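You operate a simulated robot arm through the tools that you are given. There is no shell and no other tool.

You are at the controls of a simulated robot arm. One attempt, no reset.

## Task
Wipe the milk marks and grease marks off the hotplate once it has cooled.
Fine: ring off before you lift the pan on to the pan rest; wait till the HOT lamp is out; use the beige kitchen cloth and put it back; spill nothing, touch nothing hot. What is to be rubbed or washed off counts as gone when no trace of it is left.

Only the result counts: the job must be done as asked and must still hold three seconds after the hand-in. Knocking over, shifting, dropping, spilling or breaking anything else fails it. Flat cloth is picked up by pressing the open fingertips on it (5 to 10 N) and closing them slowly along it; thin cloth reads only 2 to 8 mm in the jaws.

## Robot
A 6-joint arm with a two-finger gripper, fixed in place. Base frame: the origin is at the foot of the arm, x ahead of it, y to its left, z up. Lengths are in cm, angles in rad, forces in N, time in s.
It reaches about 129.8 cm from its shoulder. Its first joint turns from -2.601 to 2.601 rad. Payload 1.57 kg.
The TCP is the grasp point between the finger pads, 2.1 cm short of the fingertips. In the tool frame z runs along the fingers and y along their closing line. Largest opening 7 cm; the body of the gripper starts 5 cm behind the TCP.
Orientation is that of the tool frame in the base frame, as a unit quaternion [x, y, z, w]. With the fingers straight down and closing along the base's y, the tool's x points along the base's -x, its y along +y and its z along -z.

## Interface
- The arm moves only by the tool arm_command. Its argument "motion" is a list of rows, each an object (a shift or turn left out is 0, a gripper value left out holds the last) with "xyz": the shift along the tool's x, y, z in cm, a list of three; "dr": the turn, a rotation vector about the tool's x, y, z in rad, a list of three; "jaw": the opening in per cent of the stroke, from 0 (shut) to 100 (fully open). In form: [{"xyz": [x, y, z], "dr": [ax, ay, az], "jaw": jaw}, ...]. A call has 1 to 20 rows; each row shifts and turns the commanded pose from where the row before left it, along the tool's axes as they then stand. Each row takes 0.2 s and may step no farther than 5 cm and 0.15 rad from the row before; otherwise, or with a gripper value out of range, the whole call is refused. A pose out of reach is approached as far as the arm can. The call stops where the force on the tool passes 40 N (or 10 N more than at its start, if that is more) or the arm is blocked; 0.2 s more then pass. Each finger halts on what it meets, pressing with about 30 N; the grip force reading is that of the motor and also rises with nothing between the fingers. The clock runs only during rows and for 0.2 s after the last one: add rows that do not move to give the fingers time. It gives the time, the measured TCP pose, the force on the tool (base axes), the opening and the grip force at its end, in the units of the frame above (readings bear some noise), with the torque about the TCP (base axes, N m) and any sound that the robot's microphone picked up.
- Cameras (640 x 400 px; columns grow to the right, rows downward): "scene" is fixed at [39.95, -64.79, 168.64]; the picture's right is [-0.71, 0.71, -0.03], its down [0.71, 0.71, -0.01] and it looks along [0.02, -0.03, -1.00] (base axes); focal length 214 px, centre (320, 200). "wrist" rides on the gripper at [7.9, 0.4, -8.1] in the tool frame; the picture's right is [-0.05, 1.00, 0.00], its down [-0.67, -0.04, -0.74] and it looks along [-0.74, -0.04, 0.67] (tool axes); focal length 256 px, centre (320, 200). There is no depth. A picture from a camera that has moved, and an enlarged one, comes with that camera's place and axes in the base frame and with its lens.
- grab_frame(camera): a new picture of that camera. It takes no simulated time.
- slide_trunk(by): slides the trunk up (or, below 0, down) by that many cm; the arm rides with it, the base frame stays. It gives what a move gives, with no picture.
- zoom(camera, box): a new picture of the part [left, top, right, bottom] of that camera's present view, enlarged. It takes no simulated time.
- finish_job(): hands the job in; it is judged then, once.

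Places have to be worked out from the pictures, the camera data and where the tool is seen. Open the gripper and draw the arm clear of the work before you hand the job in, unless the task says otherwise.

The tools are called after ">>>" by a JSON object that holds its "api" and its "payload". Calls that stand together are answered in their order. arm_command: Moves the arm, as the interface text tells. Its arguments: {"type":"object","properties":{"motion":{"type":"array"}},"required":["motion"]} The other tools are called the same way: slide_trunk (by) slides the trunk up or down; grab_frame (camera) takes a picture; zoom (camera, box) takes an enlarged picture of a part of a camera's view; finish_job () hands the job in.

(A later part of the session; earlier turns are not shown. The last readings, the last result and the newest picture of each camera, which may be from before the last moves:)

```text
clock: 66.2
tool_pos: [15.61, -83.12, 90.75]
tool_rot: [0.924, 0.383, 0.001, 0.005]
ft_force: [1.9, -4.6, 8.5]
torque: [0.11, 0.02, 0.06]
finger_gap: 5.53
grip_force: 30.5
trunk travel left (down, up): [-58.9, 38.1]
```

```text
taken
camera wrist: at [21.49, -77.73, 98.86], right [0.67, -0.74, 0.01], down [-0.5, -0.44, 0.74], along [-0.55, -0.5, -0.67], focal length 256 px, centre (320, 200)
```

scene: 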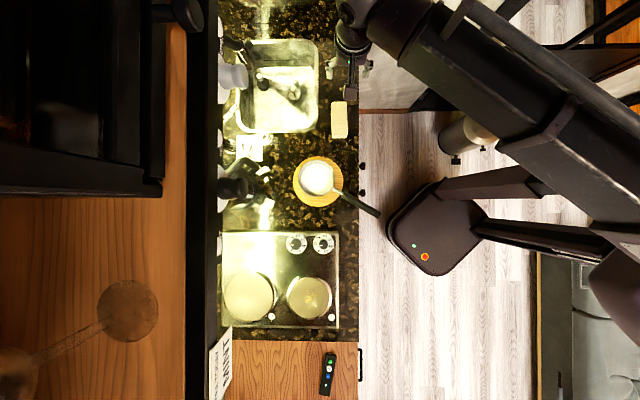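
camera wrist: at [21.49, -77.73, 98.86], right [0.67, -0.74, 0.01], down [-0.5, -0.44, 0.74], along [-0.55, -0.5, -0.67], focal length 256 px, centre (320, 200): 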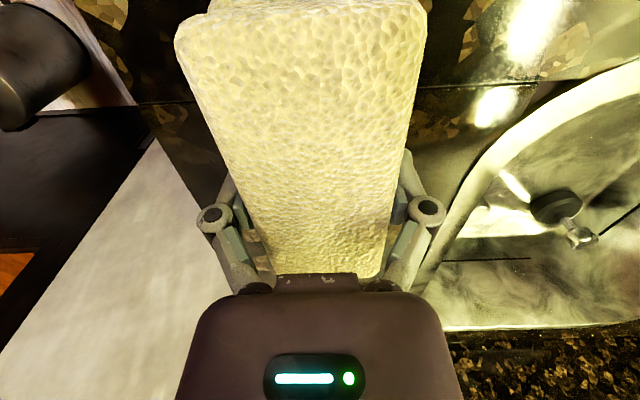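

Held firmly at 5.53 cm. I lift 0.5 cm and read the weight.

>>> {"api": "arm_command", "payload": {"motion": [{"jaw": 60}, {"jaw": 50}, {}]}}

>>> {"api": "slide_trunk", "payload": {"by": 0.8}}

>>> {"api": "grab_frame", "payload": {"camera": "wrist"}}

>>> {"api": "zoom", "payload": {"camera": "scene", "box": [300, 80, 380, 150]}}

```text
clock: 67.0
tool_pos: [15.61, -83.04, 90.83]
tool_rot: [0.924, 0.382, 0.002, 0.004]
ft_force: [0.9, -5.6, 8.7]
torque: [0.11, 0.13, 0.1]
finger_gap: 5.53
grip_force: 29.7
trunk travel left (down, up): [-58.9, 38.1]
```

```text
clock: 67.6
tool_pos: [15.63, -83.05, 91.52]
tool_rot: [0.924, 0.383, 0.001, 0.004]
ft_force: [0.2, 0.3, -1.2]
torque: [0.03, -0.02, 0.01]
finger_gap: 5.5
grip_force: 30.0
trunk travel left (down, up): [-59.7, 37.3]
```

```text
taken
camera wrist: at [21.47, -77.74, 99.61], right [0.67, -0.74, 0.01], down [-0.5, -0.44, 0.74], along [-0.55, -0.5, -0.67], focal length 256 px, centre (320, 200)
```

wrist: 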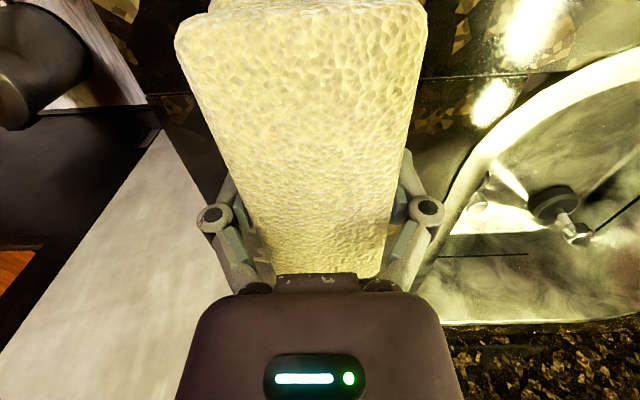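

```text
5.71 times, centred on (340, 115) of scene
camera zoom: at [39.95, -64.79, 168.64], right [-0.71, 0.71, -0.03], down [0.71, 0.71, -0.01], along [0.02, -0.03, -1.0], focal length 1226 px, centre (206, 686)
```

zoom: 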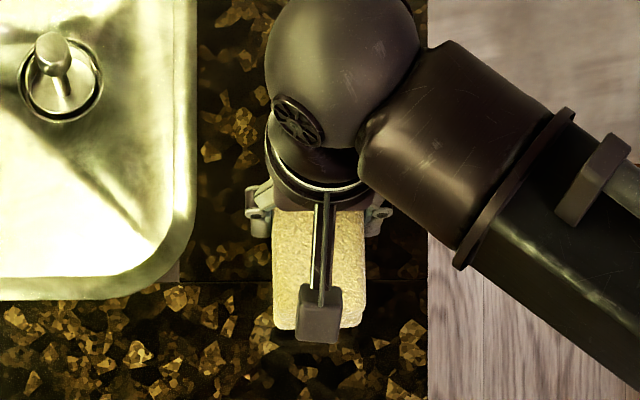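

The cloth comes up in one piece (about 1.2 N). I note its place (TCP 15.63, -83.05, 90.75) for putting it back, raise to z≈112 and carry it toward the hob.

>>> {"api": "slide_trunk", "payload": {"by": 3}}

>>> {"api": "slide_trunk", "payload": {"by": 18}}

>>> {"api": "arm_command", "payload": {"motion": [{"xyz": [1, 0.2, 0]}, {"xyz": [2, 0.3, 0]}, {"xyz": [3, 0.5, 0]}, {"xyz": [4, 0.7, 0]}, {"xyz": [4, 0.7, 0]}, {"xyz": [4, 0.7, 0]}, {"xyz": [4, 0.7, 0]}, {"xyz": [4, 0.7, 0]}, {"xyz": [4, 0.7, 0]}, {"xyz": [4, 0.7, 0]}, {"xyz": [4, 0.7, 0]}, {"xyz": [4, 0.7, 0]}, {"xyz": [4, 0.7, 0]}, {"xyz": [4, 0.7, 0]}, {"xyz": [4, 0.7, 0]}, {"xyz": [4, 0.7, 0]}, {"xyz": [3, 0.5, 0]}, {"xyz": [2, 0.3, 0]}, {"xyz": [1, 0.2, 0]}, {}]}}

>>> {"api": "grab_frame", "payload": {"camera": "wrist"}}

>>> {"api": "grab_frame", "payload": {"camera": "scene"}}

```text
clock: 68.3
tool_pos: [15.58, -83.12, 94.5]
tool_rot: [0.924, 0.382, 0.001, 0.003]
ft_force: [0.5, 0.1, -1.9]
torque: [0.03, 0.01, -0.02]
finger_gap: 5.53
grip_force: 30.6
trunk travel left (down, up): [-62.7, 34.3]
```

```text
clock: 70.3
tool_pos: [15.68, -83.16, 112.57]
tool_rot: [0.924, 0.382, 0.002, 0.004]
ft_force: [0.1, 0.3, -1.4]
torque: [0.01, 0.03, -0.03]
finger_gap: 5.51
grip_force: 29.8
trunk travel left (down, up): [-80.7, 16.3]
```

```text
clock: 74.5
tool_pos: [68.71, -45.91, 112.56]
tool_rot: [0.924, 0.382, 0.002, 0.005]
ft_force: [0.0, -0.3, -1.0]
torque: [-0.01, 0.0, 0.02]
finger_gap: 5.52
grip_force: 29.9
trunk travel left (down, up): [-80.7, 16.3]
```

```text
taken
camera wrist: at [74.58, -40.45, 120.62], right [0.67, -0.74, 0.01], down [-0.5, -0.44, 0.74], along [-0.55, -0.5, -0.67], focal length 256 px, centre (320, 200)
```

wrist: 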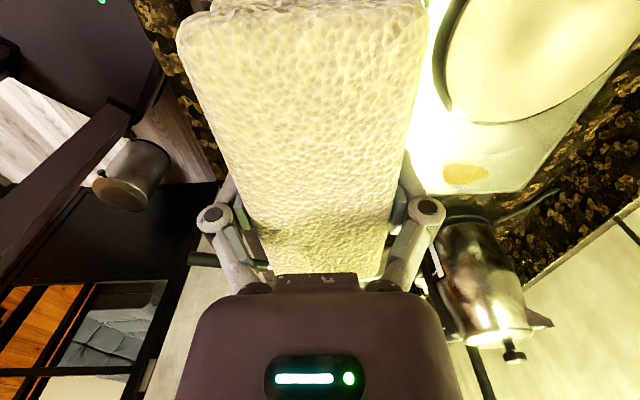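

```text
taken
```

scene: 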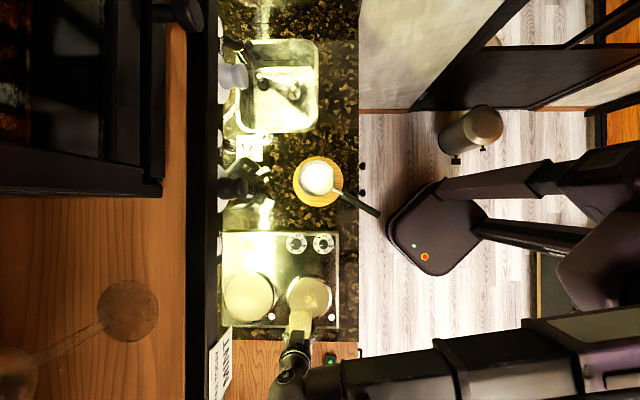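

The cloth hangs above the near ring. Before lowering I check the HOT lamp and pilot lamps once more.

>>> {"api": "zoom", "payload": {"camera": "scene", "box": [284, 228, 356, 332]}}

>>> {"api": "zoom", "payload": {"camera": "scene", "box": [316, 304, 348, 328]}}

```text
3.85 times, centred on (320, 280) of scene
camera zoom: at [39.95, -64.79, 168.64], right [-0.71, 0.71, -0.03], down [0.71, 0.71, -0.01], along [0.02, -0.03, -1.0], focal length 825 px, centre (320, -108)
```

zoom: 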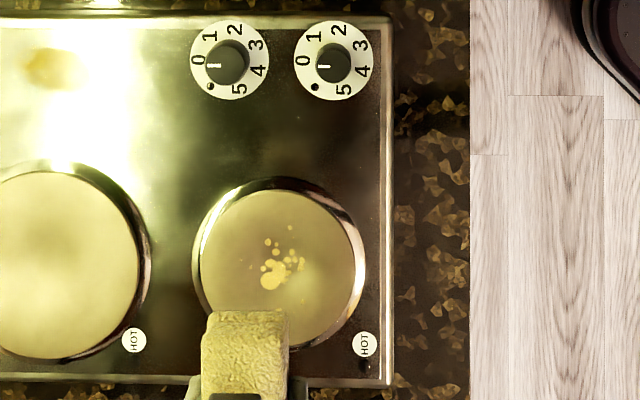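

```text
16.00 times, centred on (332, 316) of scene
camera zoom: at [39.95, -64.79, 168.64], right [-0.71, 0.71, -0.03], down [0.71, 0.71, -0.01], along [0.02, -0.03, -1.0], focal length 3432 px, centre (128, -1656)
```

zoom: 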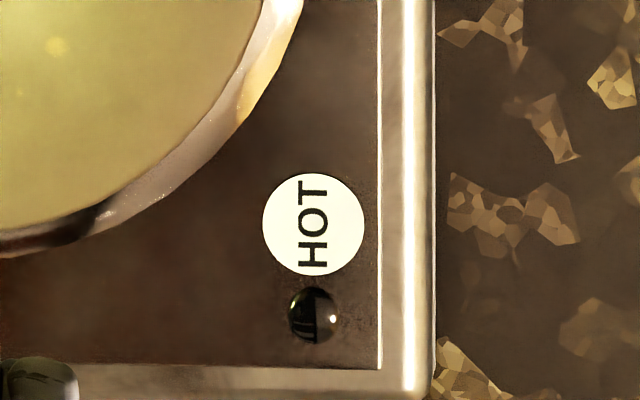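

The lamp is definitely out. I centre the cloth on the spatter (about R -80.4, D 16.7) and lower toward the ring, the last part in small steps.

>>> {"api": "arm_command", "payload": {"motion": [{"xyz": [0.3, -0.3, 0]}, {"xyz": [0.2, -0.3, 0]}, {}]}}

>>> {"api": "slide_trunk", "payload": {"by": -12}}

>>> {"api": "slide_trunk", "payload": {"by": -2}}

>>> {"api": "zoom", "payload": {"camera": "scene", "box": [256, 250, 376, 340]}}

>>> {"api": "grab_frame", "payload": {"camera": "wrist"}}

```text
clock: 75.3
tool_pos: [68.64, -45.04, 112.49]
tool_rot: [0.924, 0.382, 0.002, 0.003]
ft_force: [0.5, 0.6, -1.5]
torque: [-0.01, 0.01, 0.02]
finger_gap: 5.5
grip_force: 30.0
trunk travel left (down, up): [-80.7, 16.3]
```

```text
clock: 76.8
tool_pos: [68.65, -45.01, 100.53]
tool_rot: [0.924, 0.383, 0.002, 0.004]
ft_force: [-0.5, 0.4, -1.1]
torque: [0.03, 0.02, 0.01]
finger_gap: 5.52
grip_force: 29.7
trunk travel left (down, up): [-68.7, 28.3]
```

```text
clock: 77.5
tool_pos: [68.66, -45.04, 98.56]
tool_rot: [0.924, 0.383, 0.001, 0.005]
ft_force: [-0.1, 0.1, -1.2]
torque: [-0.05, 0.01, 0.01]
finger_gap: 5.52
grip_force: 30.4
trunk travel left (down, up): [-66.7, 30.3]
```

```text
4.44 times, centred on (316, 295) of scene
camera zoom: at [39.95, -64.79, 168.64], right [-0.71, 0.71, -0.03], down [0.71, 0.71, -0.01], along [0.02, -0.03, -1.0], focal length 953 px, centre (338, -222)
```

zoom: 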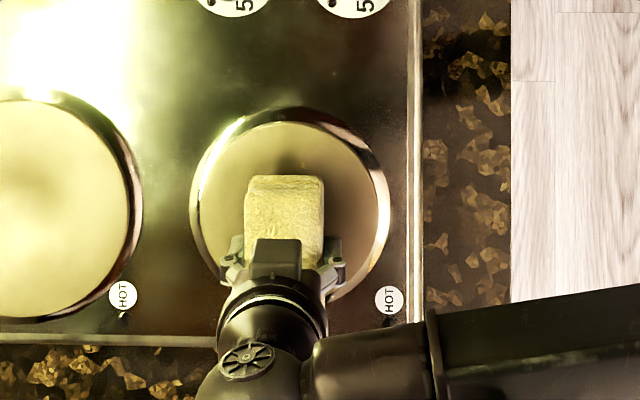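

```text
taken
camera wrist: at [74.49, -39.63, 106.63], right [0.67, -0.74, 0.01], down [-0.5, -0.44, 0.74], along [-0.55, -0.5, -0.67], focal length 256 px, centre (320, 200)
```

wrist: 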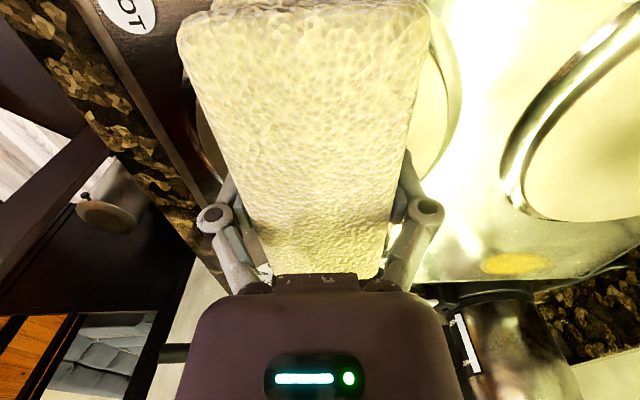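

Aligned over the ring. I lower in small steps to find contact.

>>> {"api": "slide_trunk", "payload": {"by": -1}}

>>> {"api": "slide_trunk", "payload": {"by": -0.5}}

>>> {"api": "slide_trunk", "payload": {"by": -0.3}}

```text
clock: 78.1
tool_pos: [68.66, -45.05, 97.5]
tool_rot: [0.924, 0.383, 0.002, 0.004]
ft_force: [-0.5, -0.7, 0.1]
torque: [0.0, -0.01, 0.01]
finger_gap: 5.5
grip_force: 29.9
trunk travel left (down, up): [-65.7, 31.3]
```

```text
clock: 78.6
tool_pos: [68.57, -44.95, 97.11]
tool_rot: [0.924, 0.383, 0.002, 0.003]
ft_force: [-0.3, 0.1, -0.5]
torque: [-0.02, 0.01, 0.03]
finger_gap: 5.51
grip_force: 30.5
trunk travel left (down, up): [-65.2, 31.8]
```

```text
clock: 79.1
tool_pos: [68.57, -44.95, 96.78]
tool_rot: [0.924, 0.383, 0.001, 0.004]
ft_force: [0.9, -0.3, -1.6]
torque: [-0.02, 0.0, -0.01]
finger_gap: 5.53
grip_force: 29.9
trunk travel left (down, up): [-64.9, 32.1]
```

Not in contact yet (about -1 N, only the cloth's weight). I continue down by 0.3 and 0.2 cm.

>>> {"api": "slide_trunk", "payload": {"by": -0.3}}

>>> {"api": "slide_trunk", "payload": {"by": -0.2}}

```text
clock: 79.7
tool_pos: [68.73, -44.95, 96.44]
tool_rot: [0.924, 0.382, 0.002, 0.004]
ft_force: [-0.3, -1.0, -1.0]
torque: [0.02, 0.01, -0.02]
finger_gap: 5.48
grip_force: 30.7
trunk travel left (down, up): [-64.6, 32.4]
```

```text
clock: 80.2
tool_pos: [68.66, -45.0, 96.35]
tool_rot: [0.924, 0.383, 0.002, 0.003]
ft_force: [2.8, -1.0, 8.5]
torque: [0.52, -0.25, -0.14]
finger_gap: 5.5
grip_force: 30.1
trunk travel left (down, up): [-64.4, 32.6]
```

Contact at TCP z≈96.35 with about 9 N, mostly at the +x end. I press 0.15 cm more for a fuller contact.

>>> {"api": "slide_trunk", "payload": {"by": -0.15}}

```text
clock: 80.7
tool_pos: [68.66, -44.9, 96.18]
tool_rot: [0.924, 0.383, 0.002, 0.004]
ft_force: [7.4, -4.7, 22.6]
torque: [0.11, 0.03, 0.03]
finger_gap: 5.51
grip_force: 30.1
trunk travel left (down, up): [-64.2, 32.8]
```

Now ~22 N with nearly no torque, so the whole face is in contact. I stroke across the ring ±3 cm.

>>> {"api": "arm_command", "payload": {"motion": [{"xyz": [0, 0.5, 0]}, {"xyz": [0, 0.8, 0]}, {"xyz": [0, 0.8, 0]}, {"xyz": [0, 0.8, 0]}, {"xyz": [0, -0.8, 0]}, {"xyz": [0, -0.8, 0]}, {"xyz": [0, -0.8, 0]}, {"xyz": [0, -0.8, 0]}, {"xyz": [0, -0.8, 0]}, {"xyz": [0, -0.8, 0]}, {"xyz": [0, -0.8, 0]}, {"xyz": [0, 0.8, 0]}, {"xyz": [0, 0.8, 0]}, {"xyz": [0, 0.8, 0]}, {"xyz": [0, 0.3, 0]}, {}]}}

>>> {"api": "zoom", "payload": {"camera": "scene", "box": [256, 250, 376, 340]}}

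```text
clock: 84.1
tool_pos: [68.4, -44.88, 96.26]
tool_rot: [0.924, 0.383, 0.002, 0.004]
ft_force: [-3.1, 2.6, 8.1]
torque: [0.03, 0.04, 0.03]
finger_gap: 5.48
grip_force: 29.8
trunk travel left (down, up): [-64.2, 32.8]
```

```text
4.44 times, centred on (316, 295) of scene
camera zoom: at [39.95, -64.79, 168.64], right [-0.71, 0.71, -0.03], down [0.71, 0.71, -0.01], along [0.02, -0.03, -1.0], focal length 953 px, centre (338, -222)
```

zoom: 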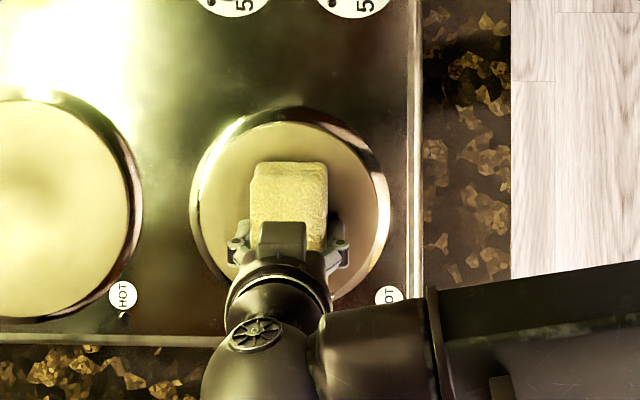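

The strokes went well (8 N now). I do a second set, also shifted by ±1.5 cm along x to cover the outlying dots.

>>> {"api": "arm_command", "payload": {"motion": [{"xyz": [-0.7, 0.4, 0]}, {"xyz": [-0.7, 0.8, 0]}, {"xyz": [0, 0.8, 0]}, {"xyz": [0, 0.8, 0]}, {"xyz": [0.3, -0.8, 0]}, {"xyz": [0.4, -0.8, 0]}, {"xyz": [0.4, -0.8, 0]}, {"xyz": [0.4, -0.8, 0]}, {"xyz": [0.4, -0.8, 0]}, {"xyz": [0.4, -0.8, 0]}, {"xyz": [0.4, -0.8, 0]}, {"xyz": [0, 0.8, 0]}, {"xyz": [0, 0.8, 0]}, {"xyz": [0, 0.8, 0]}, {"xyz": [0, 0.8, 0]}, {"xyz": [-0.6, -0.5, 0]}, {"xyz": [-0.7, 0, 0]}, {}]}}

>>> {"api": "slide_trunk", "payload": {"by": 12}}

>>> {"api": "zoom", "payload": {"camera": "scene", "box": [276, 260, 356, 330]}}

>>> {"api": "grab_frame", "payload": {"camera": "wrist"}}

```text
clock: 87.9
tool_pos: [68.56, -44.92, 96.13]
tool_rot: [0.924, 0.383, 0.002, 0.003]
ft_force: [4.3, 3.6, 9.6]
torque: [0.16, -0.04, -0.03]
finger_gap: 5.5
grip_force: 29.9
trunk travel left (down, up): [-64.2, 32.8]
```

```text
clock: 89.4
tool_pos: [68.59, -45.02, 108.13]
tool_rot: [0.924, 0.383, 0.001, 0.004]
ft_force: [-0.3, -0.5, -0.6]
torque: [0.03, 0.01, -0.03]
finger_gap: 5.51
grip_force: 30.2
trunk travel left (down, up): [-76.2, 20.8]
```

```text
5.71 times, centred on (316, 295) of scene
camera zoom: at [39.95, -64.79, 168.64], right [-0.71, 0.71, -0.03], down [0.71, 0.71, -0.01], along [0.02, -0.03, -1.0], focal length 1226 px, centre (343, -343)
```

zoom: 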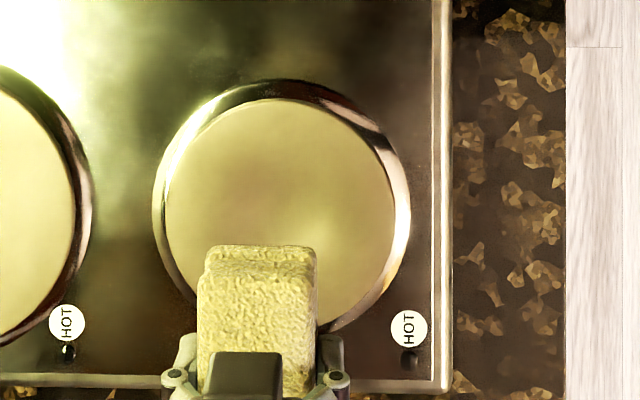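

```text
taken
camera wrist: at [74.42, -39.62, 116.17], right [0.67, -0.74, 0.01], down [-0.5, -0.44, 0.74], along [-0.55, -0.5, -0.67], focal length 256 px, centre (320, 200)
```

wrist: 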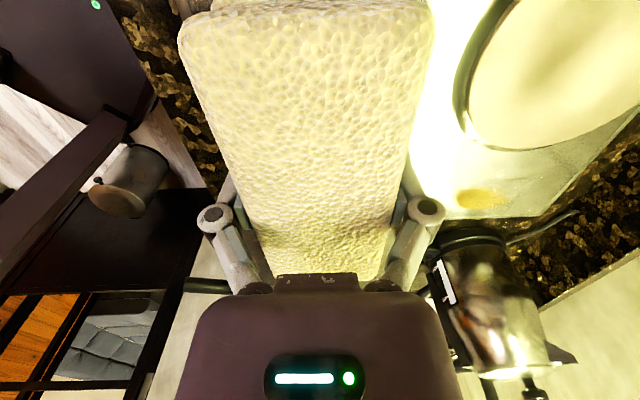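

The spatter is gone on the visible part of the ring. For the grease blot (about R -102, D -2, between border and far ring) I turn the tool -1.57 rad so the cloth's long side runs front to back and fits the flat area.

>>> {"api": "arm_command", "payload": {"motion": [{"dr": [0, 0, -0.1208]}, {"dr": [0, 0, -0.1208]}, {"dr": [0, 0, -0.1208]}, {"dr": [0, 0, -0.1208]}, {"dr": [0, 0, -0.1208]}, {"dr": [0, 0, -0.1208]}, {"dr": [0, 0, -0.1208]}, {"dr": [0, 0, -0.1208]}, {"dr": [0, 0, -0.1208]}, {"dr": [0, 0, -0.1208]}, {"dr": [0, 0, -0.1208]}, {"dr": [0, 0, -0.1208]}, {"dr": [0, 0, -0.1208]}, {}]}}

>>> {"api": "grab_frame", "payload": {"camera": "wrist"}}

>>> {"api": "grab_frame", "payload": {"camera": "scene"}}

```text
clock: 92.4
tool_pos: [68.59, -44.89, 108.07]
tool_rot: [0.382, 0.924, -0.002, 0.004]
ft_force: [-0.1, 0.0, -0.5]
torque: [-0.02, 0.01, -0.04]
finger_gap: 5.48
grip_force: 29.5
trunk travel left (down, up): [-76.2, 20.8]
```

```text
taken
camera wrist: at [63.22, -39.02, 116.1], right [0.74, 0.67, 0.0], down [0.44, -0.49, 0.75], along [0.5, -0.56, -0.66], focal length 256 px, centre (320, 200)
```

wrist: 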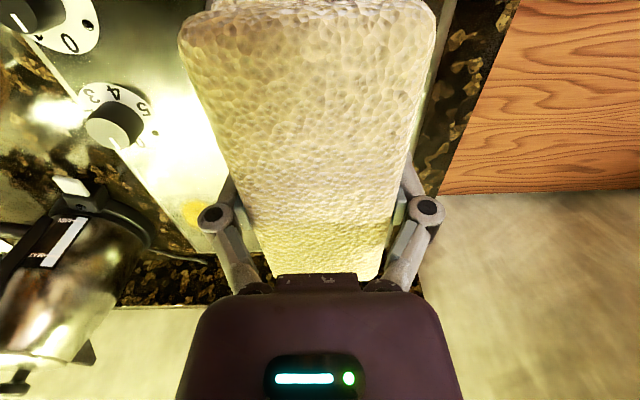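

```text
taken
```

scene: 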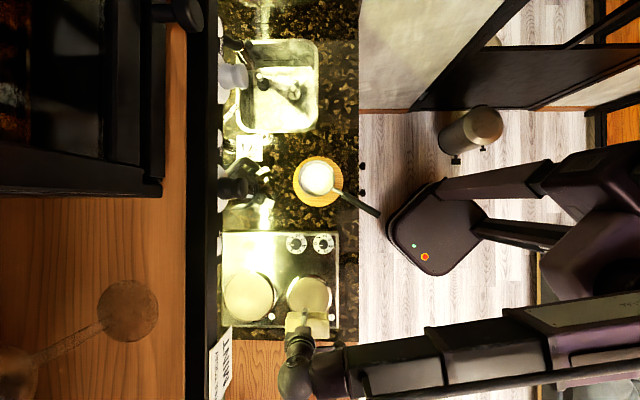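

The tool is turned. I check the whole near ring for any leftover before moving on.

>>> {"api": "zoom", "payload": {"camera": "scene", "box": [276, 262, 346, 322]}}

>>> {"api": "zoom", "payload": {"camera": "wrist", "box": [60, 60, 240, 260]}}

```text
6.67 times, centred on (311, 292) of scene
camera zoom: at [39.95, -64.79, 168.64], right [-0.71, 0.71, -0.03], down [0.71, 0.71, -0.01], along [0.02, -0.03, -1.0], focal length 1430 px, centre (380, -413)
```

zoom: 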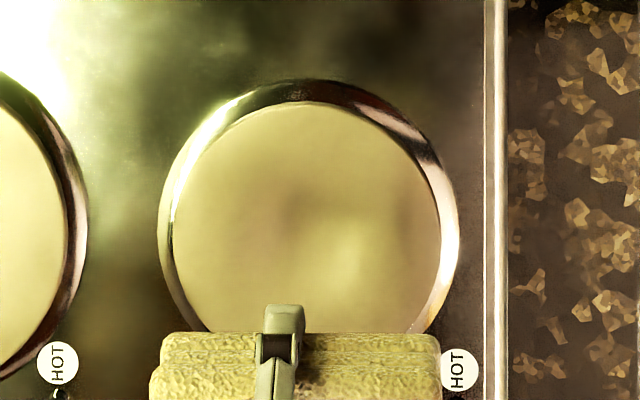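

```text
2.00 times, centred on (150, 160) of wrist
camera zoom: at [63.22, -39.02, 116.1], right [0.74, 0.67, 0.0], down [0.44, -0.49, 0.75], along [0.5, -0.56, -0.66], focal length 512 px, centre (660, 280)
```

zoom: 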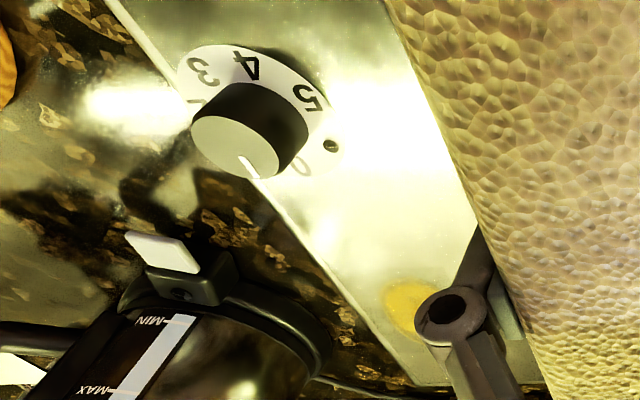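

Now I lower to z≈102 and move over the far ring to the back (x -21.5), then along y -18.7 to the grease blot.

>>> {"api": "slide_trunk", "payload": {"by": -6}}

>>> {"api": "arm_command", "payload": {"motion": [{"xyz": [-1.5, 0, 0]}, {"xyz": [-3, 0, 0]}, {"xyz": [-4, 0, 0]}, {"xyz": [-4, 0, 0]}, {"xyz": [-4, 0, 0]}, {"xyz": [-3.5, 0, 0]}, {"xyz": [-1.5, 0, 0]}, {}]}}

>>> {"api": "grab_frame", "payload": {"camera": "wrist"}}

>>> {"api": "grab_frame", "payload": {"camera": "scene"}}

```text
clock: 93.4
tool_pos: [68.62, -44.89, 102.17]
tool_rot: [0.382, 0.924, -0.002, 0.004]
ft_force: [0.7, -0.1, -1.4]
torque: [-0.03, -0.01, 0.02]
finger_gap: 5.48
grip_force: 30.4
trunk travel left (down, up): [-70.2, 26.8]
```

```text
clock: 95.2
tool_pos: [83.79, -60.02, 102.05]
tool_rot: [0.383, 0.924, -0.002, 0.004]
ft_force: [0.5, 0.0, -0.7]
torque: [-0.02, -0.04, 0.03]
finger_gap: 5.51
grip_force: 30.0
trunk travel left (down, up): [-70.2, 26.8]
```

```text
taken
camera wrist: at [78.52, -54.15, 110.1], right [0.74, 0.67, 0.0], down [0.44, -0.49, 0.75], along [0.5, -0.56, -0.66], focal length 256 px, centre (320, 200)
```

wrist: 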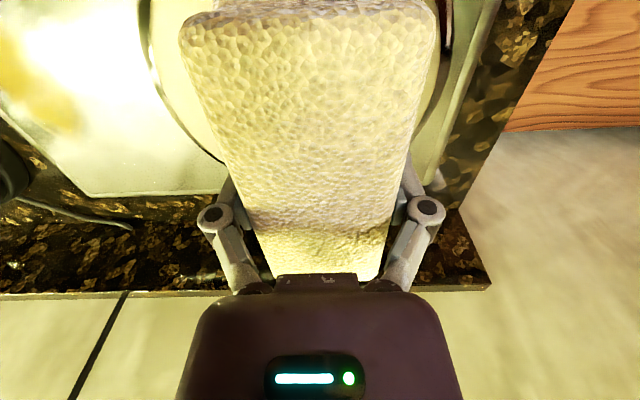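

```text
taken
```

scene: 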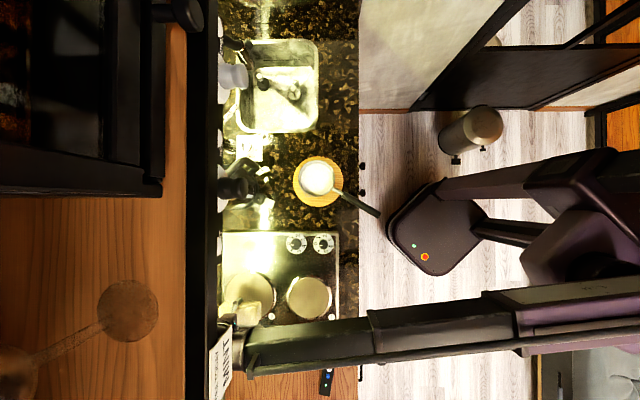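

The near ring is fully visible and clean now. I zoom on the grease in the wrist view to place it exactly.

>>> {"api": "zoom", "payload": {"camera": "wrist", "box": [0, 20, 240, 200]}}

>>> {"api": "zoom", "payload": {"camera": "scene", "box": [276, 262, 346, 322]}}

```text
2.22 times, centred on (120, 110) of wrist
camera zoom: at [78.52, -54.15, 110.1], right [0.74, 0.67, 0.0], down [0.44, -0.49, 0.75], along [0.5, -0.56, -0.66], focal length 569 px, centre (764, 400)
```

zoom: 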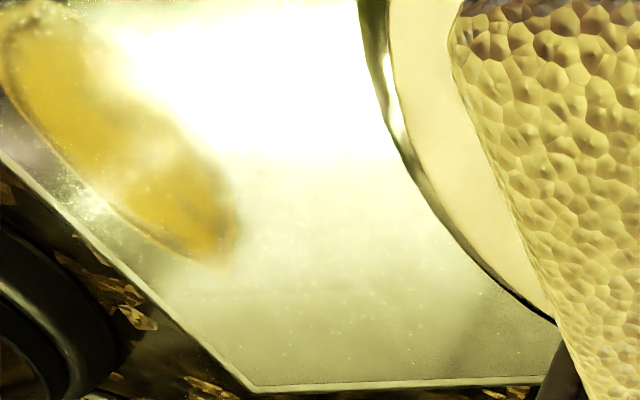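

```text
6.67 times, centred on (311, 292) of scene
camera zoom: at [39.95, -64.79, 168.64], right [-0.71, 0.71, -0.03], down [0.71, 0.71, -0.01], along [0.02, -0.03, -1.0], focal length 1430 px, centre (380, -413)
```

zoom: 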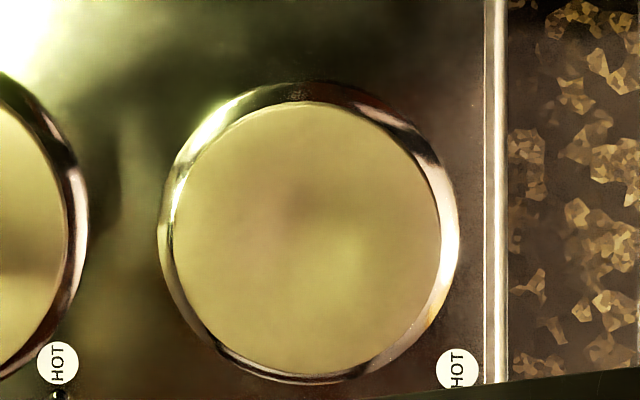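

Combining both views with the plate at z≈93.2, the grease is centred at R≈-101.1, D≈-2.0. I move there (x +0.6, y -18.8).

>>> {"api": "arm_command", "payload": {"motion": [{"xyz": [0, -1.5, 0]}, {"xyz": [0.1, -3, 0]}, {"xyz": [0.2, -4, 0]}, {"xyz": [0.2, -4, 0]}, {"xyz": [0.1, -3.5, 0]}, {"xyz": [0, -2, 0]}, {"xyz": [0, -0.8, 0]}, {}]}}

>>> {"api": "grab_frame", "payload": {"camera": "wrist"}}

>>> {"api": "grab_frame", "payload": {"camera": "scene"}}

```text
clock: 97.0
tool_pos: [70.0, -73.3, 102.07]
tool_rot: [0.383, 0.924, -0.002, 0.004]
ft_force: [-0.4, 0.0, -0.6]
torque: [-0.01, -0.02, 0.01]
finger_gap: 5.49
grip_force: 30.0
out of reach, approached as far as the arm can: row 3
trunk travel left (down, up): [-70.2, 26.8]
```

```text
taken
camera wrist: at [64.61, -67.3, 110.09], right [0.74, 0.67, 0.0], down [0.44, -0.49, 0.75], along [0.5, -0.56, -0.66], focal length 256 px, centre (320, 200)
```

wrist: 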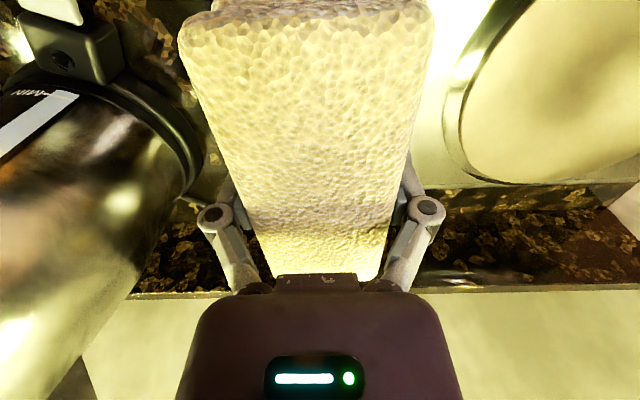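

```text
taken
```

scene: 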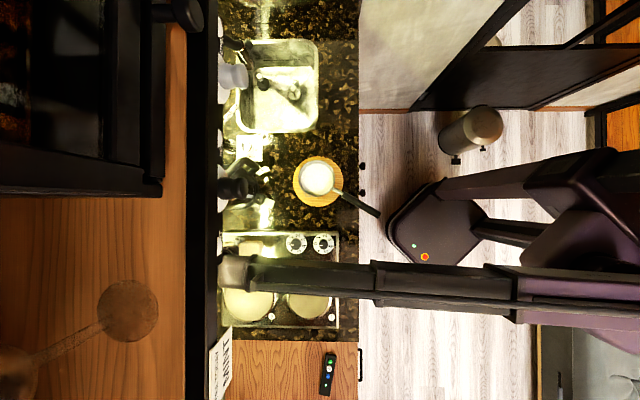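

I'm above the grease, with ~8 cm clearance to the kettle. I lower toward the plate, finishing in small steps.

>>> {"api": "slide_trunk", "payload": {"by": -5}}

>>> {"api": "slide_trunk", "payload": {"by": -0.6}}

>>> {"api": "slide_trunk", "payload": {"by": -0.3}}

>>> {"api": "slide_trunk", "payload": {"by": -0.2}}

```text
clock: 97.9
tool_pos: [70.03, -73.34, 97.14]
tool_rot: [0.383, 0.924, -0.001, 0.004]
ft_force: [-0.6, -0.5, -2.1]
torque: [-0.01, -0.03, -0.01]
finger_gap: 5.46
grip_force: 30.4
trunk travel left (down, up): [-65.2, 31.8]
```

```text
clock: 98.5
tool_pos: [70.01, -73.21, 96.39]
tool_rot: [0.383, 0.924, -0.002, 0.005]
ft_force: [0.1, -0.5, -0.9]
torque: [-0.05, 0.01, 0.04]
finger_gap: 5.46
grip_force: 30.1
trunk travel left (down, up): [-64.6, 32.4]
```

```text
clock: 99.0
tool_pos: [69.98, -73.33, 96.19]
tool_rot: [0.382, 0.924, -0.001, 0.005]
ft_force: [-1.0, 0.1, -0.7]
torque: [0.0, -0.01, 0.0]
finger_gap: 5.5
grip_force: 30.0
trunk travel left (down, up): [-64.3, 32.7]
```

```text
clock: 99.5
tool_pos: [70.01, -73.19, 96.05]
tool_rot: [0.383, 0.924, -0.002, 0.004]
ft_force: [-0.6, -1.0, -1.0]
torque: [0.01, -0.01, 0.03]
finger_gap: 5.49
grip_force: 30.0
trunk travel left (down, up): [-64.1, 32.9]
```

No contact yet. I continue in steps of 0.2-0.3 cm.

>>> {"api": "slide_trunk", "payload": {"by": -0.25}}

>>> {"api": "slide_trunk", "payload": {"by": -0.2}}

>>> {"api": "slide_trunk", "payload": {"by": -0.2}}

```text
clock: 100.0
tool_pos: [70.06, -73.27, 95.73]
tool_rot: [0.383, 0.924, -0.001, 0.004]
ft_force: [-0.2, 1.2, -0.6]
torque: [-0.01, 0.0, -0.01]
finger_gap: 5.5
grip_force: 29.6
trunk travel left (down, up): [-63.9, 33.1]
```

```text
clock: 100.5
tool_pos: [69.98, -73.21, 95.64]
tool_rot: [0.383, 0.924, -0.001, 0.004]
ft_force: [-0.2, 0.4, -0.8]
torque: [0.01, 0.04, 0.03]
finger_gap: 5.48
grip_force: 29.9
trunk travel left (down, up): [-63.7, 33.3]
```

```text
clock: 101.1
tool_pos: [70.06, -73.25, 95.18]
tool_rot: [0.383, 0.924, -0.002, 0.004]
ft_force: [0.2, 0.0, -0.2]
torque: [-0.02, -0.01, 0.03]
finger_gap: 5.46
grip_force: 30.1
trunk travel left (down, up): [-63.5, 33.5]
```

Still free at z≈95.2; I go on in 0.2 cm steps.

>>> {"api": "slide_trunk", "payload": {"by": -0.2}}

>>> {"api": "slide_trunk", "payload": {"by": -0.2}}

>>> {"api": "slide_trunk", "payload": {"by": -0.2}}

```text
clock: 101.6
tool_pos: [69.95, -73.26, 95.16]
tool_rot: [0.382, 0.924, -0.002, 0.004]
ft_force: [-0.1, 0.2, -0.8]
torque: [-0.04, 0.0, 0.02]
finger_gap: 5.49
grip_force: 30.1
trunk travel left (down, up): [-63.3, 33.7]
```

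```text
clock: 102.1
tool_pos: [69.93, -73.29, 94.96]
tool_rot: [0.383, 0.924, -0.002, 0.004]
ft_force: [1.2, -2.8, 7.3]
torque: [0.42, 0.18, -0.08]
finger_gap: 5.48
grip_force: 30.2
trunk travel left (down, up): [-63.1, 33.9]
```

```text
clock: 102.6
tool_pos: [69.97, -73.31, 94.89]
tool_rot: [0.383, 0.924, -0.003, 0.006]
ft_force: [6.5, -6.5, 22.3]
torque: [0.08, -0.14, 0.01]
finger_gap: 5.5
grip_force: 29.5
trunk travel left (down, up): [-62.9, 34.1]
```

Contact with ~22 N over the whole face. I stroke along x ±2.5 cm with small sideways shifts.

>>> {"api": "arm_command", "payload": {"motion": [{"xyz": [0.5, 0, 0]}, {"xyz": [0.8, 0, 0]}, {"xyz": [0.8, 0, 0]}, {"xyz": [0.4, 0, 0]}, {"xyz": [-0.8, 0, 0]}, {"xyz": [-0.8, 0, 0]}, {"xyz": [-0.8, 0, 0]}, {"xyz": [-0.8, 0, 0]}, {"xyz": [-0.8, 0, 0]}, {"xyz": [-0.8, 0, 0]}, {"xyz": [0, 0.8, 0]}, {"xyz": [0.8, 0.2, 0]}, {"xyz": [0.8, 0, 0]}, {"xyz": [0.8, 0, 0]}, {"xyz": [0.8, 0, 0]}, {"xyz": [0.8, 0, 0]}, {"xyz": [0, -0.7, 0]}, {"xyz": [-0.8, -0.7, 0]}, {"xyz": [-0.8, 0, 0]}, {}]}}

>>> {"api": "grab_frame", "payload": {"camera": "wrist"}}

```text
clock: 106.8
tool_pos: [69.44, -73.33, 94.84]
tool_rot: [0.382, 0.924, -0.002, 0.003]
ft_force: [-4.6, 1.9, 10.2]
torque: [0.27, 0.21, 0.07]
finger_gap: 5.47
grip_force: 30.3
trunk travel left (down, up): [-62.9, 34.1]
```

```text
taken
camera wrist: at [64.04, -67.36, 102.88], right [0.74, 0.67, 0.0], down [0.44, -0.49, 0.75], along [0.5, -0.56, -0.66], focal length 256 px, centre (320, 200)
```

wrist: 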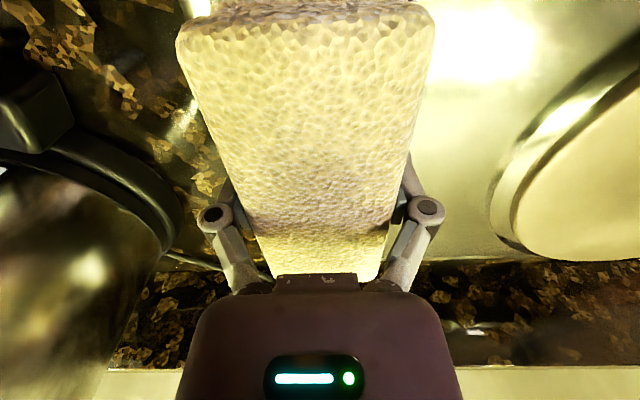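

No trouble so far. I add a set of cross strokes in y (mainly toward the far ring) and x, then lift to inspect.

>>> {"api": "arm_command", "payload": {"motion": [{"xyz": [0, 0.8, 0]}, {"xyz": [0, 0.8, 0]}, {"xyz": [0, 0.8, 0]}, {"xyz": [0, 0.8, 0]}, {"xyz": [0, -0.8, 0]}, {"xyz": [0, -0.8, 0]}, {"xyz": [0, -0.8, 0]}, {"xyz": [0, -0.8, 0]}, {"xyz": [-0.8, -0.3, 0]}, {"xyz": [-0.8, 0, 0]}, {"xyz": [0, 0.8, 0]}, {"xyz": [0, 0.8, 0]}, {"xyz": [0.8, 0, 0]}, {"xyz": [0.8, 0, 0]}, {"xyz": [0.8, -0.5, 0]}, {"xyz": [0.8, -0.5, 0]}, {"xyz": [-0.8, -0.3, 0]}, {"xyz": [-0.8, 0, 0]}, {}]}}

>>> {"api": "slide_trunk", "payload": {"by": 7}}

>>> {"api": "arm_command", "payload": {"motion": [{"xyz": [0, 1.5, 0]}, {"xyz": [0, 3, 0]}, {"xyz": [0, 4, 0]}, {"xyz": [0, 4, 0]}, {"xyz": [0, 3, 0]}, {"xyz": [0, 1.5, 0]}, {}]}}

>>> {"api": "grab_frame", "payload": {"camera": "wrist"}}

>>> {"api": "zoom", "payload": {"camera": "scene", "box": [216, 228, 296, 278]}}

```text
clock: 110.8
tool_pos: [69.61, -73.66, 94.82]
tool_rot: [0.383, 0.924, -0.002, 0.004]
ft_force: [-3.2, 1.0, 6.0]
torque: [0.21, 0.1, 0.09]
finger_gap: 5.47
grip_force: 29.7
trunk travel left (down, up): [-62.9, 34.1]
```

```text
clock: 111.9
tool_pos: [69.77, -73.69, 101.79]
tool_rot: [0.382, 0.924, -0.002, 0.004]
ft_force: [0.4, -0.5, -1.7]
torque: [-0.05, -0.01, 0.04]
finger_gap: 5.46
grip_force: 29.8
trunk travel left (down, up): [-69.9, 27.1]
```

```text
clock: 113.5
tool_pos: [81.74, -61.76, 101.76]
tool_rot: [0.383, 0.924, -0.002, 0.004]
ft_force: [0.1, 0.7, -0.1]
torque: [0.03, 0.01, -0.02]
finger_gap: 5.47
grip_force: 30.5
trunk travel left (down, up): [-69.9, 27.1]
```

```text
taken
camera wrist: at [76.37, -55.7, 109.75], right [0.74, 0.67, 0.0], down [0.44, -0.49, 0.75], along [0.5, -0.56, -0.66], focal length 256 px, centre (320, 200)
```

wrist: 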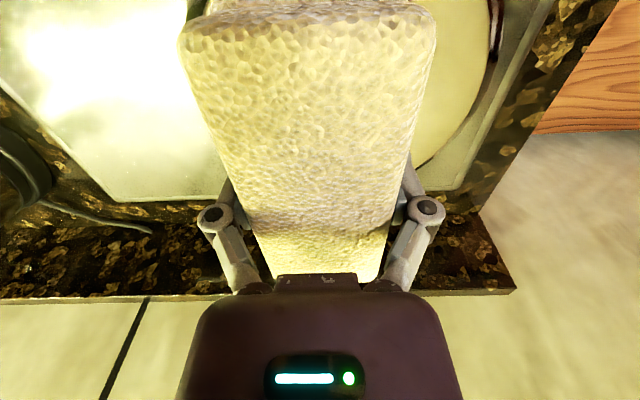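

```text
8.00 times, centred on (256, 253) of scene
camera zoom: at [39.95, -64.79, 168.64], right [-0.71, 0.71, -0.03], down [0.71, 0.71, -0.01], along [0.02, -0.03, -1.0], focal length 1716 px, centre (832, -224)
```

zoom: 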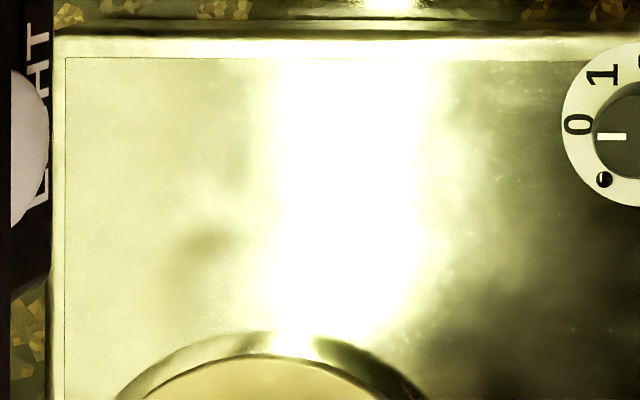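

The grease blot has vanished in the scene view. I look closely from this other angle for any remainder, also under the glare.

>>> {"api": "zoom", "payload": {"camera": "wrist", "box": [0, 0, 240, 210]}}

>>> {"api": "zoom", "payload": {"camera": "scene", "box": [218, 228, 346, 332]}}

```text
1.90 times, centred on (120, 105) of wrist
camera zoom: at [76.37, -55.7, 109.75], right [0.74, 0.67, 0.0], down [0.44, -0.49, 0.75], along [0.5, -0.56, -0.66], focal length 488 px, centre (701, 381)
```

zoom: 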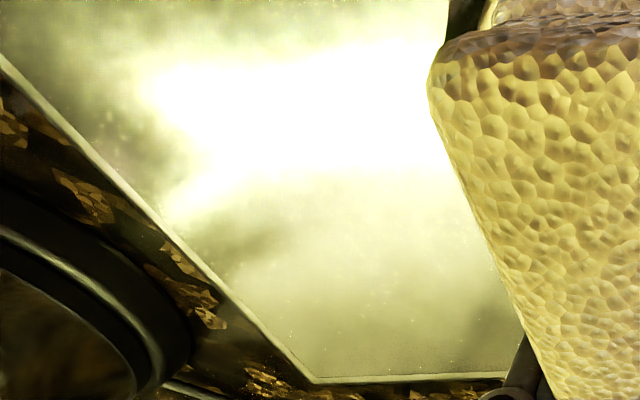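

```text
3.85 times, centred on (282, 280) of scene
camera zoom: at [39.95, -64.79, 168.64], right [-0.71, 0.71, -0.03], down [0.71, 0.71, -0.01], along [0.02, -0.03, -1.0], focal length 825 px, centre (466, -108)
```

zoom: 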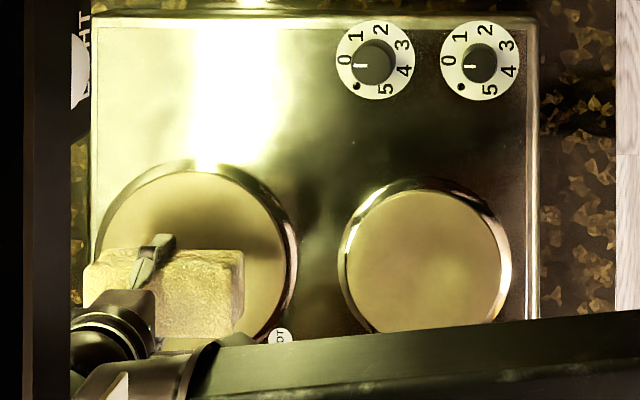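

The plate there looks clean, but glare could hide something. I draw the cloth back toward the front (x +24), raise, and look at the hob from other angles.

>>> {"api": "arm_command", "payload": {"motion": [{"xyz": [1.5, 0, 0]}, {"xyz": [3, 0, 0]}, {"xyz": [4, 0, 0]}, {"xyz": [4, 0, 0]}, {"xyz": [4, 0, 0]}, {"xyz": [4, 0, 0]}, {"xyz": [3, 0, 0]}, {"xyz": [1.5, 0, 0]}, {}]}}

>>> {"api": "slide_trunk", "payload": {"by": 14}}

>>> {"api": "grab_frame", "payload": {"camera": "wrist"}}

>>> {"api": "zoom", "payload": {"camera": "scene", "box": [218, 228, 346, 332]}}

```text
clock: 115.5
tool_pos: [63.71, -44.01, 101.78]
tool_rot: [0.382, 0.924, -0.002, 0.004]
ft_force: [1.0, -0.6, -0.4]
torque: [0.0, -0.02, 0.02]
finger_gap: 5.48
grip_force: 29.8
trunk travel left (down, up): [-69.9, 27.1]
```

```text
clock: 117.2
tool_pos: [63.81, -44.24, 115.68]
tool_rot: [0.382, 0.924, -0.001, 0.004]
ft_force: [-0.6, 0.4, -0.5]
torque: [0.01, -0.01, 0.03]
finger_gap: 5.5
grip_force: 30.1
trunk travel left (down, up): [-83.9, 13.1]
```

```text
taken
camera wrist: at [58.4, -38.08, 123.75], right [0.74, 0.67, 0.0], down [0.44, -0.49, 0.75], along [0.5, -0.56, -0.66], focal length 256 px, centre (320, 200)
```

wrist: 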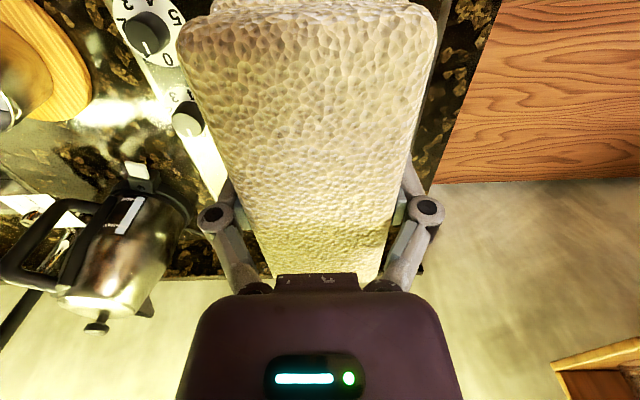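

```text
3.85 times, centred on (282, 280) of scene
camera zoom: at [39.95, -64.79, 168.64], right [-0.71, 0.71, -0.03], down [0.71, 0.71, -0.01], along [0.02, -0.03, -1.0], focal length 825 px, centre (466, -108)
```

zoom: 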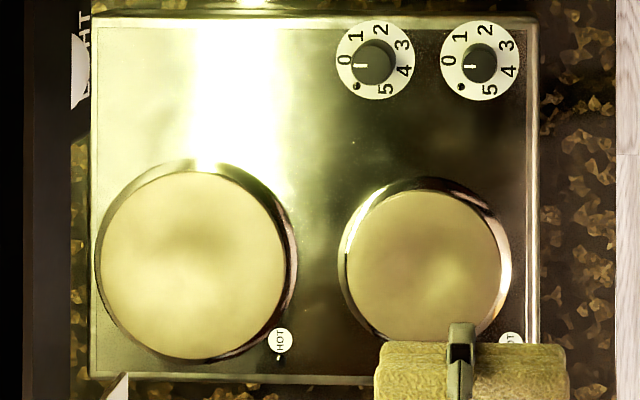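

The hob looks clean in the scene view apart from glare. I turn the tool back by +1.57 rad to the pick-up orientation to return the cloth.

>>> {"api": "arm_command", "payload": {"motion": [{"dr": [0, 0, 0.1208]}, {"dr": [0, 0, 0.1208]}, {"dr": [0, 0, 0.1208]}, {"dr": [0, 0, 0.1208]}, {"dr": [0, 0, 0.1208]}, {"dr": [0, 0, 0.1208]}, {"dr": [0, 0, 0.1208]}, {"dr": [0, 0, 0.1208]}, {"dr": [0, 0, 0.1208]}, {"dr": [0, 0, 0.1208]}, {"dr": [0, 0, 0.1208]}, {"dr": [0, 0, 0.1208]}, {"dr": [0, 0, 0.1208]}, {}]}}

>>> {"api": "grab_frame", "payload": {"camera": "wrist"}}

```text
clock: 120.2
tool_pos: [63.72, -44.13, 115.73]
tool_rot: [0.924, 0.382, 0.001, 0.005]
ft_force: [-0.6, -0.8, -1.4]
torque: [0.03, -0.05, 0.02]
finger_gap: 5.48
grip_force: 30.3
trunk travel left (down, up): [-83.9, 13.1]
```

```text
taken
camera wrist: at [69.51, -38.76, 123.82], right [0.67, -0.74, 0.01], down [-0.5, -0.44, 0.74], along [-0.55, -0.5, -0.67], focal length 256 px, centre (320, 200)
```

wrist: 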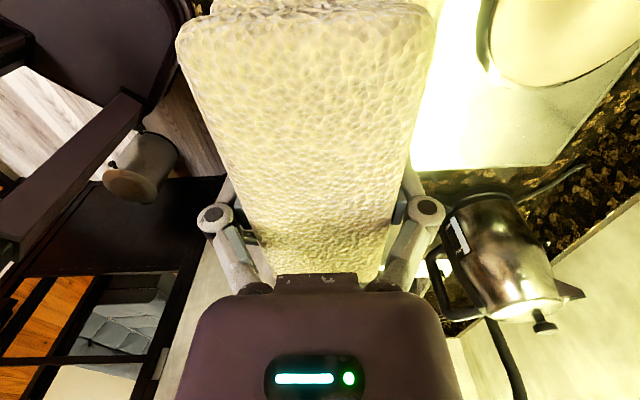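

Orientation restored. I carry the cloth back along the counter to its place by (x -61.5, y -6.5).

>>> {"api": "arm_command", "payload": {"motion": [{"xyz": [-1, -0.105, 0]}, {"xyz": [-2, -0.211, 0]}, {"xyz": [-3, -0.316, 0]}, {"xyz": [-3.537, -0.3725, 0]}, {"xyz": [-3.537, -0.3725, 0]}, {"xyz": [-3.537, -0.3725, 0]}, {"xyz": [-3.537, -0.3725, 0]}, {"xyz": [-3.537, -0.3725, 0]}, {"xyz": [-3.537, -0.3725, 0]}, {"xyz": [-3.537, -0.3725, 0]}, {"xyz": [-3.537, -0.3725, 0]}, {"xyz": [-3.537, -0.3725, 0]}, {"xyz": [-3.537, -0.3725, 0]}, {"xyz": [-3.537, -0.3725, 0]}, {"xyz": [-3.537, -0.3725, 0]}, {"xyz": [-3.537, -0.3725, 0]}, {"xyz": [-3.537, -0.3725, 0]}, {"xyz": [-3, -0.316, 0]}, {"xyz": [-2, -0.211, 0]}, {"xyz": [-1, -0.105, 0]}]}}

>>> {"api": "zoom", "payload": {"camera": "scene", "box": [280, 60, 400, 220]}}

>>> {"api": "grab_frame", "payload": {"camera": "wrist"}}

```text
clock: 124.4
tool_pos: [15.71, -83.18, 115.7]
tool_rot: [0.924, 0.383, 0.002, 0.004]
ft_force: [-0.6, 0.3, -1.5]
torque: [0.0, -0.04, 0.0]
finger_gap: 5.49
grip_force: 30.3
trunk travel left (down, up): [-83.9, 13.1]
```

```text
2.50 times, centred on (340, 140) of scene
camera zoom: at [39.95, -64.79, 168.64], right [-0.71, 0.71, -0.03], down [0.71, 0.71, -0.01], along [0.02, -0.03, -1.0], focal length 536 px, centre (270, 350)
```

zoom: 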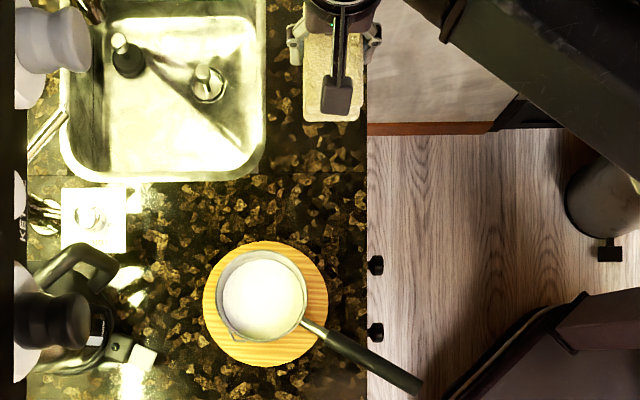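

```text
taken
camera wrist: at [21.55, -77.74, 123.82], right [0.67, -0.74, 0.01], down [-0.5, -0.44, 0.74], along [-0.55, -0.5, -0.67], focal length 256 px, centre (320, 200)
```

wrist: 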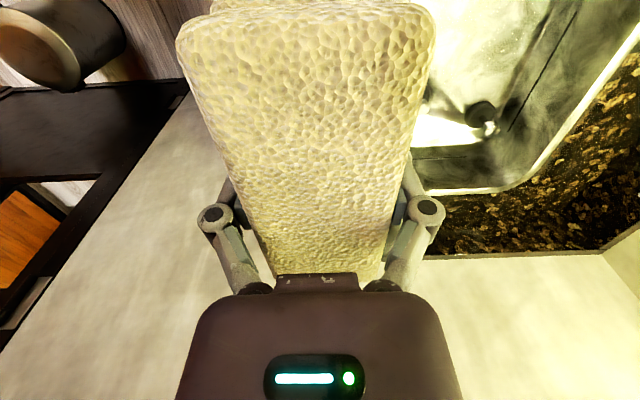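

The cloth hangs over its place with unchanged grip. I lower it in stages to the counter.

>>> {"api": "slide_trunk", "payload": {"by": -18}}

>>> {"api": "slide_trunk", "payload": {"by": -6}}

>>> {"api": "slide_trunk", "payload": {"by": -0.6}}

>>> {"api": "slide_trunk", "payload": {"by": -0.2}}

```text
clock: 126.4
tool_pos: [15.69, -83.13, 97.9]
tool_rot: [0.924, 0.382, 0.002, 0.003]
ft_force: [0.7, 0.6, -1.0]
torque: [-0.02, 0.01, 0.03]
finger_gap: 5.49
grip_force: 30.2
trunk travel left (down, up): [-65.9, 31.1]
```

```text
clock: 127.4
tool_pos: [15.72, -83.17, 91.73]
tool_rot: [0.924, 0.383, 0.001, 0.005]
ft_force: [0.0, 0.3, -0.2]
torque: [0.02, -0.04, 0.01]
finger_gap: 5.5
grip_force: 30.2
trunk travel left (down, up): [-59.9, 37.1]
```

```text
clock: 127.9
tool_pos: [15.74, -83.13, 91.04]
tool_rot: [0.924, 0.383, 0.001, 0.004]
ft_force: [-0.4, 0.4, -0.4]
torque: [0.0, 0.01, 0.0]
finger_gap: 5.49
grip_force: 29.8
trunk travel left (down, up): [-59.3, 37.7]
```

```text
clock: 128.4
tool_pos: [15.82, -83.07, 90.94]
tool_rot: [0.924, 0.383, 0.001, 0.004]
ft_force: [0.0, -0.4, -0.9]
torque: [0.0, -0.02, 0.01]
finger_gap: 5.48
grip_force: 29.0
trunk travel left (down, up): [-59.1, 37.9]
```

Not touching yet. I go down by 0.15 cm steps until it does.

>>> {"api": "slide_trunk", "payload": {"by": -0.15}}

>>> {"api": "slide_trunk", "payload": {"by": -0.15}}

```text
clock: 128.9
tool_pos: [15.72, -83.13, 90.88]
tool_rot: [0.924, 0.383, 0.002, 0.005]
ft_force: [-0.2, 0.1, -1.6]
torque: [-0.02, 0.0, 0.03]
finger_gap: 5.49
grip_force: 30.3
trunk travel left (down, up): [-58.9, 38.1]
```

```text
clock: 129.5
tool_pos: [15.7, -83.09, 90.68]
tool_rot: [0.924, 0.382, 0.002, 0.004]
ft_force: [0.6, 0.6, -1.1]
torque: [0.01, 0.01, 0.01]
finger_gap: 5.47
grip_force: 30.0
trunk travel left (down, up): [-58.8, 38.2]
```

Still hanging by its own weight (the cloth rode up a little in the grip while wiping). I continue.

>>> {"api": "slide_trunk", "payload": {"by": -0.15}}

>>> {"api": "slide_trunk", "payload": {"by": -0.15}}

```text
clock: 130.0
tool_pos: [15.78, -83.08, 90.64]
tool_rot: [0.923, 0.384, 0.001, 0.004]
ft_force: [0.8, -3.6, 11.2]
torque: [-0.31, 0.61, 0.18]
finger_gap: 5.45
grip_force: 29.6
trunk travel left (down, up): [-58.6, 38.4]
```

```text
clock: 130.5
tool_pos: [15.66, -83.07, 90.53]
tool_rot: [0.924, 0.383, 0.002, 0.006]
ft_force: [1.7, -12.3, 31.7]
torque: [0.27, 0.33, 0.07]
finger_gap: 5.5
grip_force: 29.8
trunk travel left (down, up): [-58.5, 38.5]
```

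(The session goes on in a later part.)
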